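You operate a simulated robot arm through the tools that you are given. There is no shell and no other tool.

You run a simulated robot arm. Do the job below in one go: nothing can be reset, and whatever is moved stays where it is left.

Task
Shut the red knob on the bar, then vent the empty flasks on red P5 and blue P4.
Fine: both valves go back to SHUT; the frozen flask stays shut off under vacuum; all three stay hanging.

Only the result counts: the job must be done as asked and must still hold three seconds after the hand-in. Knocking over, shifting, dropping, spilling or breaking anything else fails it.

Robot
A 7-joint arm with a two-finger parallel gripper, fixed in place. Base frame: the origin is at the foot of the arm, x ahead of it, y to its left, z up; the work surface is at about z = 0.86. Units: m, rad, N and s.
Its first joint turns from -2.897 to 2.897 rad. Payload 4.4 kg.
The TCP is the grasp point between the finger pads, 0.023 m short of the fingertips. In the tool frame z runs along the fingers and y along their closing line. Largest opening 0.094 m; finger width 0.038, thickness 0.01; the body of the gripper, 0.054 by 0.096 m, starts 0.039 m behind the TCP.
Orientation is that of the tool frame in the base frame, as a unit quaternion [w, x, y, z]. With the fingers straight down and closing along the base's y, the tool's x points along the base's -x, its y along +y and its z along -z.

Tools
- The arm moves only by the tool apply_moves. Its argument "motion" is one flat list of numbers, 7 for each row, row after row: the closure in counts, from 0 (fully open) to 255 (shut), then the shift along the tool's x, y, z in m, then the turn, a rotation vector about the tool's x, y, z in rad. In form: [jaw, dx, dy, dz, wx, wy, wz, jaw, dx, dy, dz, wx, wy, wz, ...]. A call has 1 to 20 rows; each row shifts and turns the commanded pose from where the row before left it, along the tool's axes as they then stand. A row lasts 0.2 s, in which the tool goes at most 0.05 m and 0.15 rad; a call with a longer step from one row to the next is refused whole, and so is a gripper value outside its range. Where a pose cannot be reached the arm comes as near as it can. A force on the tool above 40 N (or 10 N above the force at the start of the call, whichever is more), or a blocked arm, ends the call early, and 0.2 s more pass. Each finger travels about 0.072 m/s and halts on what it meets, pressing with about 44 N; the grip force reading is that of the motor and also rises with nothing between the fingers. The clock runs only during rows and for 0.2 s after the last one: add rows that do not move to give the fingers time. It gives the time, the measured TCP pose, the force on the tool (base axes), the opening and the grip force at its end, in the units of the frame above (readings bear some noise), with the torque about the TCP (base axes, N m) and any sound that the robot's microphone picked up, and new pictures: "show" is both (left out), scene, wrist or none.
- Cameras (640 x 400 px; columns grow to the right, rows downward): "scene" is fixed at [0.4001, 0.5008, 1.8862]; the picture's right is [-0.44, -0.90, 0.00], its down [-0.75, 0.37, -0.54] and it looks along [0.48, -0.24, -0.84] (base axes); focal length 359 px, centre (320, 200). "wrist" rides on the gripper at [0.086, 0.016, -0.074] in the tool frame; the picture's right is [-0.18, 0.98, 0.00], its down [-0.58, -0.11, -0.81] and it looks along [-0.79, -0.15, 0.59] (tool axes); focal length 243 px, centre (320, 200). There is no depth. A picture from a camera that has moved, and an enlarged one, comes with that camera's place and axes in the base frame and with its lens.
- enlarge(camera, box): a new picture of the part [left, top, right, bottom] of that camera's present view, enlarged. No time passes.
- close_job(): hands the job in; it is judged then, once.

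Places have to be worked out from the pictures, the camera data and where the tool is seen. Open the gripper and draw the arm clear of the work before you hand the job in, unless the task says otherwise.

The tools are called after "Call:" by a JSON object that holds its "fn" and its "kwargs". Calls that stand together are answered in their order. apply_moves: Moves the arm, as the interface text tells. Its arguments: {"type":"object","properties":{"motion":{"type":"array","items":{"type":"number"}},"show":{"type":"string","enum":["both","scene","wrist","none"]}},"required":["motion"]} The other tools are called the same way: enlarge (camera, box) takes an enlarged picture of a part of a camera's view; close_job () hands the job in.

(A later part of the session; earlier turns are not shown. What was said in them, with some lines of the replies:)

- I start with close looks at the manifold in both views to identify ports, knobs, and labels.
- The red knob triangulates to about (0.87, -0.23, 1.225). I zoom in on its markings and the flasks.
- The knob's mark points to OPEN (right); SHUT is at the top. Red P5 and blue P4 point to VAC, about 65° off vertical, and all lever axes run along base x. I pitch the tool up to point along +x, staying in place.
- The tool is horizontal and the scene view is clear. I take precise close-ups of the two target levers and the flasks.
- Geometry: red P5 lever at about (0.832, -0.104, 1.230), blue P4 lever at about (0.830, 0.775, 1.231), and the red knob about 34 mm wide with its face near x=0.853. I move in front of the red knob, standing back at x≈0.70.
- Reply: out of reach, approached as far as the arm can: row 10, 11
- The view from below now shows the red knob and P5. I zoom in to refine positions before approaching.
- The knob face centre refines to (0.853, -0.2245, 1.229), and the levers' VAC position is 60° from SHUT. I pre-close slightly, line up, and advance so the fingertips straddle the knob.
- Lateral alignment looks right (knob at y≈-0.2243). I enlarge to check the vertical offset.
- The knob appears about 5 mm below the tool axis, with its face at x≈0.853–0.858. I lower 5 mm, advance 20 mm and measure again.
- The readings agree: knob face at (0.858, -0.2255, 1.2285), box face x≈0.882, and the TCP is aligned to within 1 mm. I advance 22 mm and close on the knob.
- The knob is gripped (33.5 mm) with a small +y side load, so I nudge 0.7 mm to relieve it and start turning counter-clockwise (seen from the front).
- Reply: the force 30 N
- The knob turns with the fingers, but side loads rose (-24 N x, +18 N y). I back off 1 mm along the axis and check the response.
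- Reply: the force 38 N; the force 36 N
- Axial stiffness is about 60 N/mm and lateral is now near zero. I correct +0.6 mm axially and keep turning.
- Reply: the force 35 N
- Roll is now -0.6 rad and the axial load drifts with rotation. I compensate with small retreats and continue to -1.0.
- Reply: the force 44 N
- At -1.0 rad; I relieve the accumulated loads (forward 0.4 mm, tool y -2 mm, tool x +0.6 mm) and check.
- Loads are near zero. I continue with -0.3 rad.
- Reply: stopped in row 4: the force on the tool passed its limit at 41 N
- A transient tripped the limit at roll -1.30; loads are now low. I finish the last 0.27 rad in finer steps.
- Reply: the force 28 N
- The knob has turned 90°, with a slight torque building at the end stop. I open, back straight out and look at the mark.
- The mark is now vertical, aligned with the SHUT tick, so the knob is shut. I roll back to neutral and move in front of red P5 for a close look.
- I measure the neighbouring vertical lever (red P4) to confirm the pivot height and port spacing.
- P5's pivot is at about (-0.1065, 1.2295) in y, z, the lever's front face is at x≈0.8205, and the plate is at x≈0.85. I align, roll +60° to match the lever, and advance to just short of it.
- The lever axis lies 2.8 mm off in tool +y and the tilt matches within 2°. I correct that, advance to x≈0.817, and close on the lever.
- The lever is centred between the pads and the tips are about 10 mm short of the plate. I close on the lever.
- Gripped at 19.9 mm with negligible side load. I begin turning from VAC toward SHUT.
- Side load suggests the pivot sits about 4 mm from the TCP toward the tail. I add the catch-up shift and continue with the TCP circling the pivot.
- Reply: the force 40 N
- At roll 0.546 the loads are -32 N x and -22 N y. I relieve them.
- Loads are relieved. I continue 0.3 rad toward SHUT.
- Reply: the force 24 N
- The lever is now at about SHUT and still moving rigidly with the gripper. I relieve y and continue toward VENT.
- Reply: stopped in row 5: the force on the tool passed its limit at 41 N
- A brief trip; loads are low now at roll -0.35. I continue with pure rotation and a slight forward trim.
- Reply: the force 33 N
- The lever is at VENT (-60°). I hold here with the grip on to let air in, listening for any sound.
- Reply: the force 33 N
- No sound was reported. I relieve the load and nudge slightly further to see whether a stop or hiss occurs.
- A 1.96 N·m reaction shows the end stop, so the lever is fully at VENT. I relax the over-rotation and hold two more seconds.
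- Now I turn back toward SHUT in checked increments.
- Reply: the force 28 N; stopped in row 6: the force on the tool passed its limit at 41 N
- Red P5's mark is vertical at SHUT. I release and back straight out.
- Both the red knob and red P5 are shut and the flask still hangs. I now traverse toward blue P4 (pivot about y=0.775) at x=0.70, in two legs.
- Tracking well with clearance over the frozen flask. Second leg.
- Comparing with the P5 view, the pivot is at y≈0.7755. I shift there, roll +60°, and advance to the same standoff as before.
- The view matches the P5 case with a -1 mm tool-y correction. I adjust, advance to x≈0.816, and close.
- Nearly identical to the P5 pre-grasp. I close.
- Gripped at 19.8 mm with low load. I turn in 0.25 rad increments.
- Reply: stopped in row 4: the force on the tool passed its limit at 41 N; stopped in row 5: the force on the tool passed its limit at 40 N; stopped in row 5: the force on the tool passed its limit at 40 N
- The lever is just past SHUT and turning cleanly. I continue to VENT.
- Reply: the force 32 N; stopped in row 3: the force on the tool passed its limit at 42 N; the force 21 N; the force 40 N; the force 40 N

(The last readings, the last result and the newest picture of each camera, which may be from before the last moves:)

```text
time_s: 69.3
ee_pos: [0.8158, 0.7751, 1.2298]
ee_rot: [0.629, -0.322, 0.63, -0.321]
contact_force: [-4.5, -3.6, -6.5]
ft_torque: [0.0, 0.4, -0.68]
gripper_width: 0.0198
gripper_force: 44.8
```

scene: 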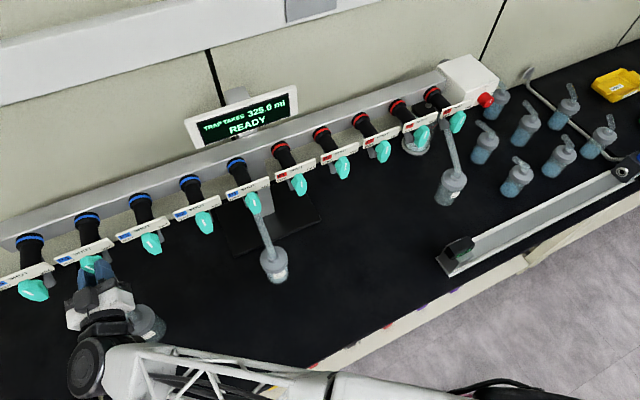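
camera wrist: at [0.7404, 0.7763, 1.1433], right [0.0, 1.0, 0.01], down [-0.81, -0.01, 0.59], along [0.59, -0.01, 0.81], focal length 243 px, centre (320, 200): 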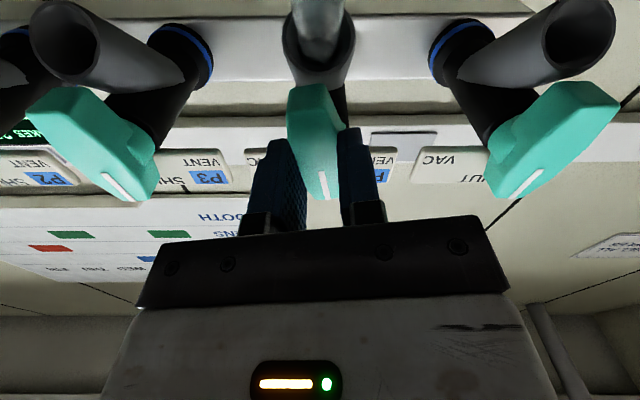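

Call:
{"fn": "apply_moves", "kwargs": {"motion": [255, 0, 0, 0, 0, 0, -0.05, 255, 0, 0, 0, 0, 0, -0.05, 255, 0, 0, 0, 0, 0, -0.03, 255, 0, 0, 0, 0, 0, 0, 255, 0, 0, 0, 0, 0, 0], "show": "both"}}

Call:
{"fn": "enlarge", "kwargs": {"camera": "scene", "box": [60, 240, 140, 290]}}

```text
time_s: 70.5
ee_pos: [0.8156, 0.7761, 1.2297]
ee_rot: [0.608, -0.361, 0.608, -0.36]
contact_force: [-16.6, 2.7, -6.3]
ft_torque: [1.45, 0.07, -0.16]
gripper_width: 0.0201
gripper_force: 45.0
camera wrist: at [0.7405, 0.7069, 1.1757], right [0.0, 0.63, -0.78], down [-0.81, 0.46, 0.37], along [0.59, 0.63, 0.51], focal length 243 px, centre (320, 200)
```

scene: 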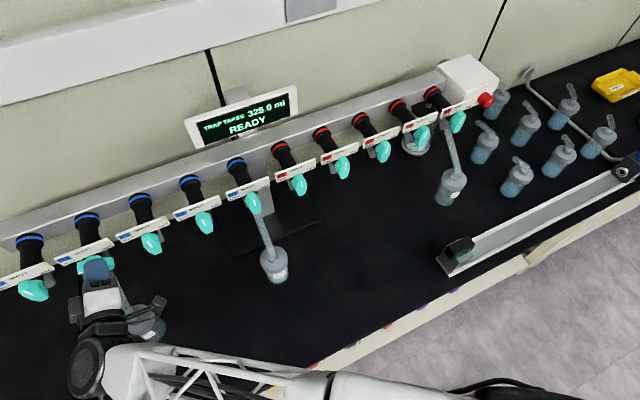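
wrist: 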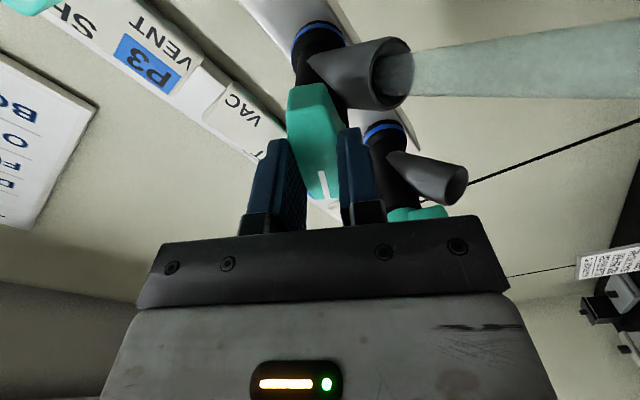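

```text
8.00 times, centred on (100, 265) of scene
camera zoom: at [0.4001, 0.5008, 1.8862], right [-0.44, -0.9, 0.0], down [-0.75, 0.37, -0.54], along [0.48, -0.24, -0.84], focal length 2870 px, centre (2080, -320)
```

zoom: 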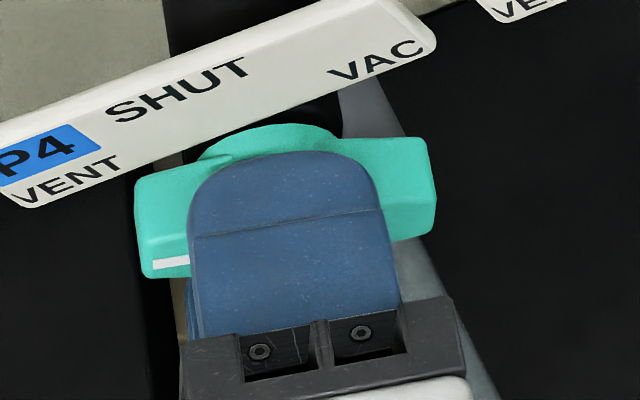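

End stop at VENT reached (1.45 N·m). I ease slightly, hold about 4 s, and read the small placard visible at the right.

Call:
{"fn": "enlarge", "kwargs": {"camera": "wrist", "box": [560, 230, 640, 290]}}

Call:
{"fn": "apply_moves", "kwargs": {"motion": [255, 0, 0, -0.0002, 0, 0, 0.02, 255, 0, 0, 0, 0, 0, 0, 255, 0, 0, 0, 0, 0, 0, 255, 0, 0, 0, 0, 0, 0, 255, 0, 0, 0, 0, 0, 0, 255, 0, 0, 0, 0, 0, 0, 255, 0, 0, 0, 0, 0, 0, 255, 0, 0, 0, 0, 0, 0, 255, 0, 0, 0, 0, 0, 0, 255, 0, 0, 0, 0, 0, 0, 255, 0, 0, 0, 0, 0, 0, 255, 0, 0, 0, 0, 0, 0, 255, 0, 0, 0, 0, 0, 0, 255, 0, 0, 0, 0, 0, 0, 255, 0, 0, 0, 0, 0, 0, 255, 0, 0, 0, 0, 0, 0, 255, 0, 0, 0, 0, 0, 0, 255, 0, 0, 0, 0, 0, 0], "show": "none"}}

```text
6.67 times, centred on (600, 260) of wrist
camera zoom: at [0.7405, 0.7069, 1.1757], right [0.0, 0.63, -0.78], down [-0.81, 0.46, 0.37], along [0.59, 0.63, 0.51], focal length 1618 px, centre (-1547, -200)
```

zoom: 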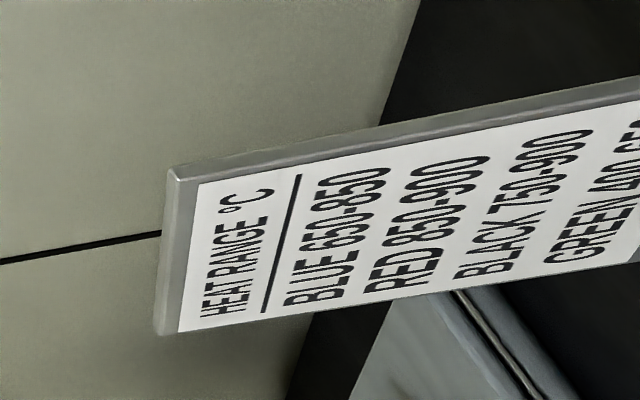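

```text
time_s: 74.3
ee_pos: [0.8165, 0.7746, 1.2297]
ee_rot: [0.611, -0.356, 0.612, -0.355]
contact_force: [2.6, 34.0, 4.8]
ft_torque: [0.31, -0.15, 0.52]
gripper_width: 0.0197
gripper_force: 45.2
```

The placard concerns furnaces and is irrelevant here. Venting is done, so I relieve the y load and turn back toward SHUT.

Call:
{"fn": "apply_moves", "kwargs": {"motion": [255, -0.001, 0.0006, 0, 0, 0, 0, 255, 0, 0, 0, 0, 0, 0.06, 255, 0, 0, 0, 0, 0, 0.06, 255, 0, 0, 0, 0, 0, 0.06, 255, 0, 0, 0, 0, 0, 0], "show": "none"}}

```text
time_s: 75.5
ee_pos: [0.8157, 0.7758, 1.2305]
ee_rot: [0.64, -0.299, 0.641, -0.298]
contact_force: [-20.3, -17.8, -0.3]
ft_torque: [0.0, -0.3, -0.11]
gripper_width: 0.02
gripper_force: 44.7
```

Call:
{"fn": "apply_moves", "kwargs": {"motion": [255, 0.0004, -0.0004, -0.0003, 0, 0, 0, 255, 0, 0, 0, 0, 0, 0.06, 255, 0, 0, 0, 0, 0, 0.06, 255, 0, 0, 0, 0, 0, 0.06, 255, 0, 0, 0, 0, 0, 0.06, 255, 0, 0, 0, 0, 0, 0], "show": "none"}}

```text
time_s: 76.9
ee_pos: [0.8169, 0.775, 1.2296]
ee_rot: [0.672, -0.22, 0.672, -0.219]
contact_force: [1.7, -3.1, -2.6]
ft_torque: [-0.02, -1.13, 0.63]
gripper_width: 0.0199
gripper_force: 44.8
```

Call:
{"fn": "apply_moves", "kwargs": {"motion": [255, 0, 0, 0, 0, 0, 0.06, 255, 0, 0, 0, 0, 0, 0.06, 255, 0, 0, 0, 0, 0, 0.06, 255, 0, 0, 0, 0, 0, 0.06, 255, 0, 0, 0, 0, 0, 0.06, 255, 0, 0, 0, 0, 0, 0], "show": "none"}}

```text
time_s: 78.3
ee_pos: [0.8161, 0.7745, 1.2302]
ee_rot: [0.697, -0.116, 0.698, -0.118]
contact_force: [12.6, 2.0, 3.0]
ft_torque: [0.0, 1.2, -0.43]
gripper_width: 0.0199
gripper_force: 45.1
```

Call:
{"fn": "apply_moves", "kwargs": {"motion": [255, 0, 0, 0.0002, 0, 0, 0.06, 255, 0, 0, 0, 0, 0, 0.06, 255, 0, 0, 0, 0, 0, 0.06, 255, 0, 0, 0, 0, 0, 0.06, 255, 0, 0, 0, 0, 0, 0.06, 255, 0, 0, 0, 0, 0, 0.033, 255, 0, 0, 0, 0, 0, 0], "show": "both"}}

Call:
{"fn": "enlarge", "kwargs": {"camera": "scene", "box": [60, 240, 140, 290]}}

```text
time_s: 79.9
ee_pos: [0.8168, 0.7749, 1.2302]
ee_rot: [0.707, 0.0, 0.708, 0.001]
contact_force: [-2.2, 5.0, -2.2]
ft_torque: [-0.02, -0.88, -0.04]
gripper_width: 0.0196
gripper_force: 44.5
camera wrist: at [0.7404, 0.7914, 1.1448], right [0.0, 0.98, 0.19], down [-0.81, -0.11, 0.58], along [0.59, -0.15, 0.79], focal length 243 px, centre (320, 200)
```

scene: 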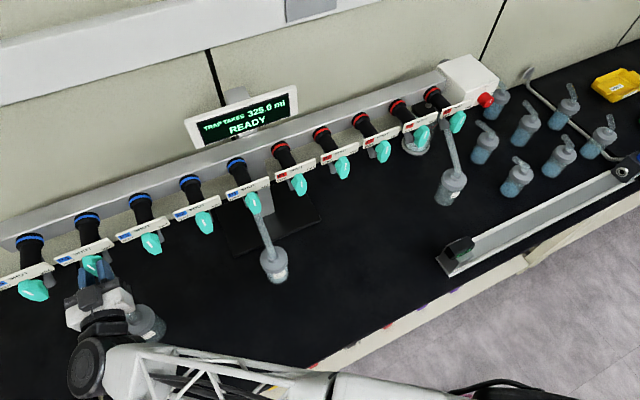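
wrist: 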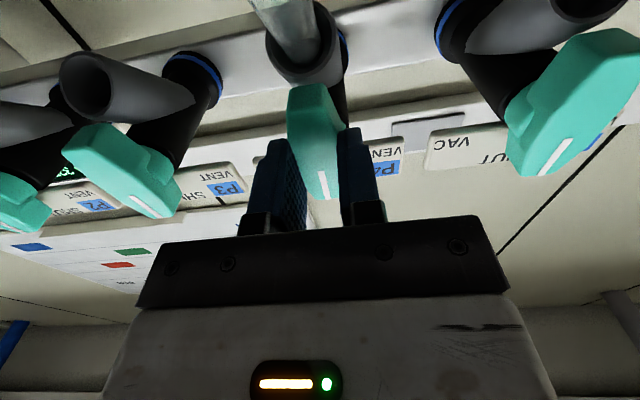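

```text
8.00 times, centred on (100, 265) of scene
camera zoom: at [0.4001, 0.5008, 1.8862], right [-0.44, -0.9, 0.0], down [-0.75, 0.37, -0.54], along [0.48, -0.24, -0.84], focal length 2870 px, centre (2080, -320)
```

zoom: 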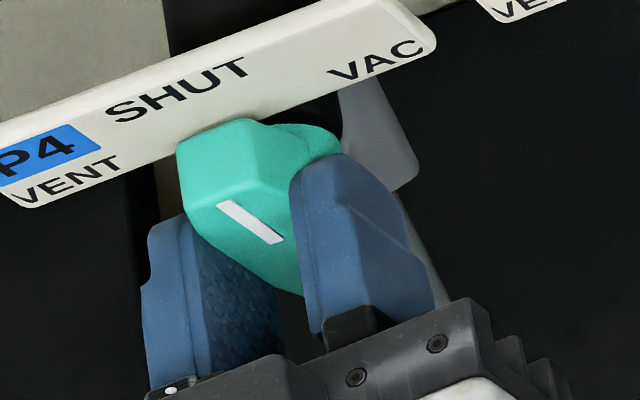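

The roll is exactly neutral, so the lever is at SHUT. I open and retreat straight back.

Call:
{"fn": "apply_moves", "kwargs": {"motion": [90, 0, 0, 0, 0, 0, 0, 90, 0, 0, 0, 0, 0, 0, 90, 0, 0, 0, 0, 0, 0, 90, 0, 0, 0, 0, 0, 0, 90, 0, 0, -0.04, 0, 0, 0, 90, 0, 0, -0.04, 0, 0, 0, 90, 0, 0, -0.04, 0, 0, 0, 0, 0, 0, -0.04, 0, 0, 0, 0, 0, 0, 0, 0, 0, 0], "show": "both"}}

Call:
{"fn": "enlarge", "kwargs": {"camera": "scene", "box": [0, 200, 240, 350]}}

Call:
{"fn": "enlarge", "kwargs": {"camera": "scene", "box": [380, 70, 520, 220]}}

Call:
{"fn": "enlarge", "kwargs": {"camera": "wrist", "box": [200, 0, 440, 150]}}

```text
time_s: 81.9
ee_pos: [0.6579, 0.7753, 1.2309]
ee_rot: [0.707, 0.0, 0.708, 0.002]
contact_force: [-0.5, -0.7, -0.4]
ft_torque: [0.0, 0.02, -0.01]
gripper_width: 0.0939
gripper_force: 0.1
camera wrist: at [0.5818, 0.791, 1.1447], right [0.0, 0.98, 0.19], down [-0.81, -0.11, 0.58], along [0.59, -0.15, 0.79], focal length 243 px, centre (320, 200)
```

scene: 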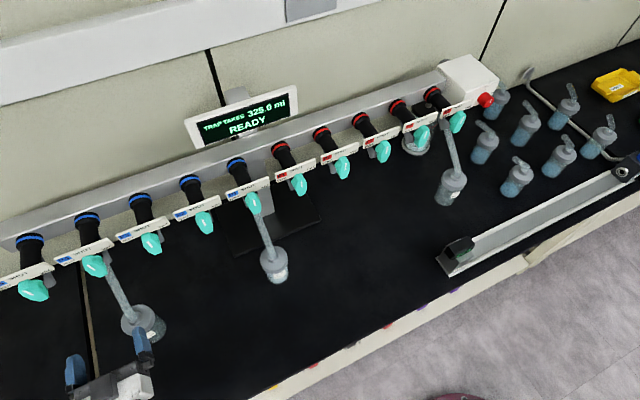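
wrist: 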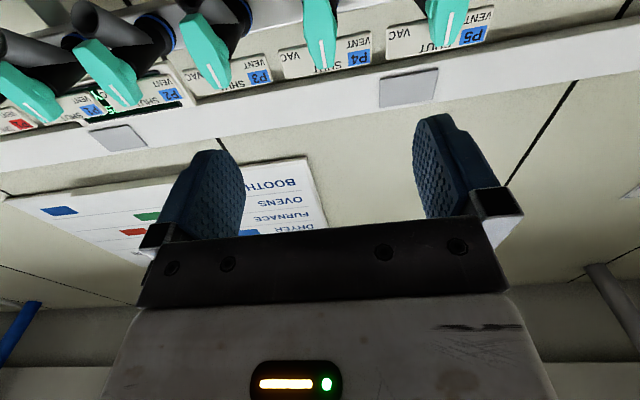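

```text
2.67 times, centred on (120, 275) of scene
camera zoom: at [0.4001, 0.5008, 1.8862], right [-0.44, -0.9, 0.0], down [-0.75, 0.37, -0.54], along [0.48, -0.24, -0.84], focal length 957 px, centre (853, 0)
```

zoom: 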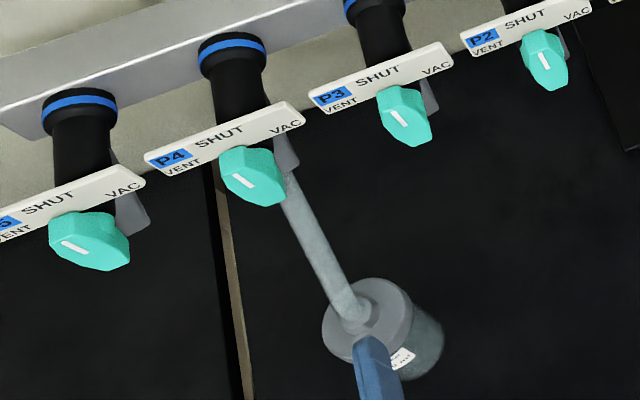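

```text
2.67 times, centred on (450, 145) of scene
camera zoom: at [0.4001, 0.5008, 1.8862], right [-0.44, -0.9, 0.0], down [-0.75, 0.37, -0.54], along [0.48, -0.24, -0.84], focal length 957 px, centre (-27, 347)
```

zoom: 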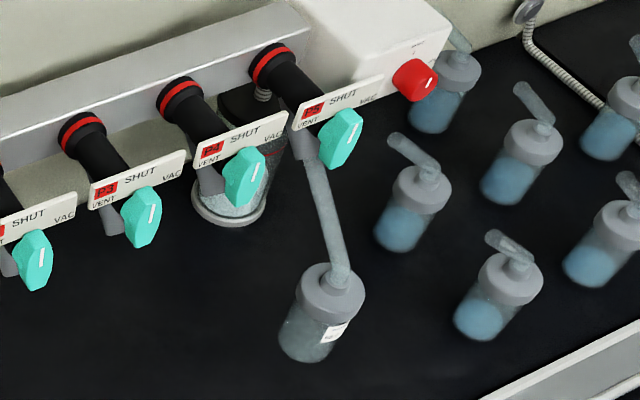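

```text
2.67 times, centred on (320, 75) of wrist
camera zoom: at [0.5818, 0.791, 1.1447], right [0.0, 0.98, 0.19], down [-0.81, -0.11, 0.58], along [0.59, -0.15, 0.79], focal length 647 px, centre (320, 533)
```

zoom: 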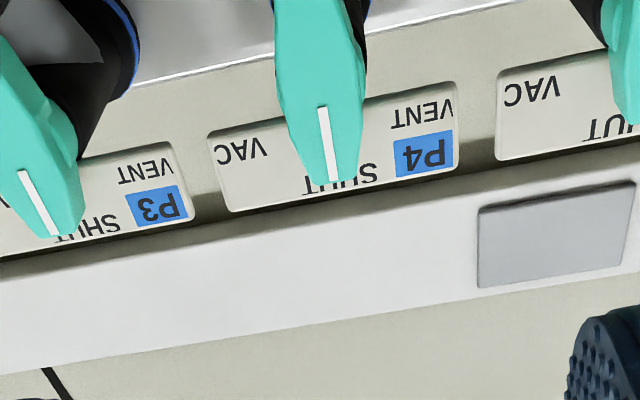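

Everything checks out: red knob SHUT, red P5 and blue P4 vertical at SHUT, blue P1 untouched, and all three flasks hanging. I draw the arm further clear.

Call:
{"fn": "apply_moves", "kwargs": {"motion": [0, -0.03, -0.03, -0.02, 0, 0, 0, 0, -0.03, -0.03, -0.02, 0, 0, 0, 0, -0.03, -0.03, -0.02, 0, 0, 0, 0, -0.03, -0.03, -0.02, 0, 0, 0, 0, -0.03, -0.03, -0.02, 0, 0, 0, 0, 0, 0, 0, 0, 0, 0], "show": "scene"}}

Call:
{"fn": "enlarge", "kwargs": {"camera": "scene", "box": [160, 70, 320, 290]}}

```text
time_s: 83.3
ee_pos: [0.5547, 0.6258, 1.3811]
ee_rot: [0.707, 0.001, 0.707, 0.0]
contact_force: [2.4, 0.6, -3.0]
ft_torque: [-0.03, -0.23, -0.02]
gripper_width: 0.094
gripper_force: 0.1
```

scene: 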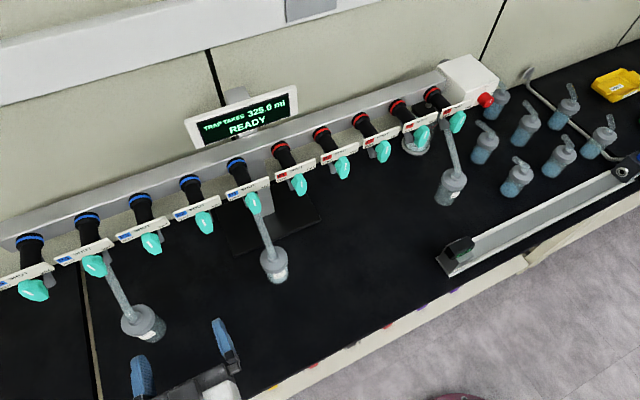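

```text
1.82 times, centred on (240, 180) of scene
camera zoom: at [0.4001, 0.5008, 1.8862], right [-0.44, -0.9, 0.0], down [-0.75, 0.37, -0.54], along [0.48, -0.24, -0.84], focal length 652 px, centre (466, 236)
```

zoom: 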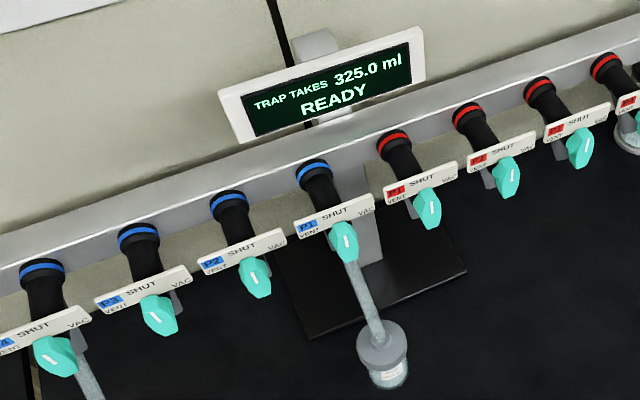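

The arm is clear with the gripper open, all valves read SHUT, and the three flasks hang undisturbed. I hand in the job.

Call:
{"fn": "close_job", "kwargs": {}}

```text
The job is handed in.
```

I shut the red knob on the bar, then vented the empty flasks on red P5 and blue P4. The job is handed in; I have no verdict back yet.

- **Red knob:** turned a quarter turn from OPEN. Its mark now lines up with the SHUT tick.
- **Red P5:** turned from VAC to the stop at VENT, held there for about 5 seconds, then returned to SHUT.
- **Blue P4:** turned from VAC to the stop at VENT, held there for about 4 seconds, then returned to SHUT.
- **Frozen flask:** I took this to be the one on blue P1, the only other hanging flask. I did not touch it, and its valve still reads SHUT.
- **Hanging flasks:** all three were still hanging in the last pictures, and nothing else had been moved.

I could not confirm the venting directly. The microphone picked up no sound of air, and neither display changed. I am relying on both levers having sat at the VENT stop for several seconds.

The gripper is open and the arm is drawn back clear of the work.
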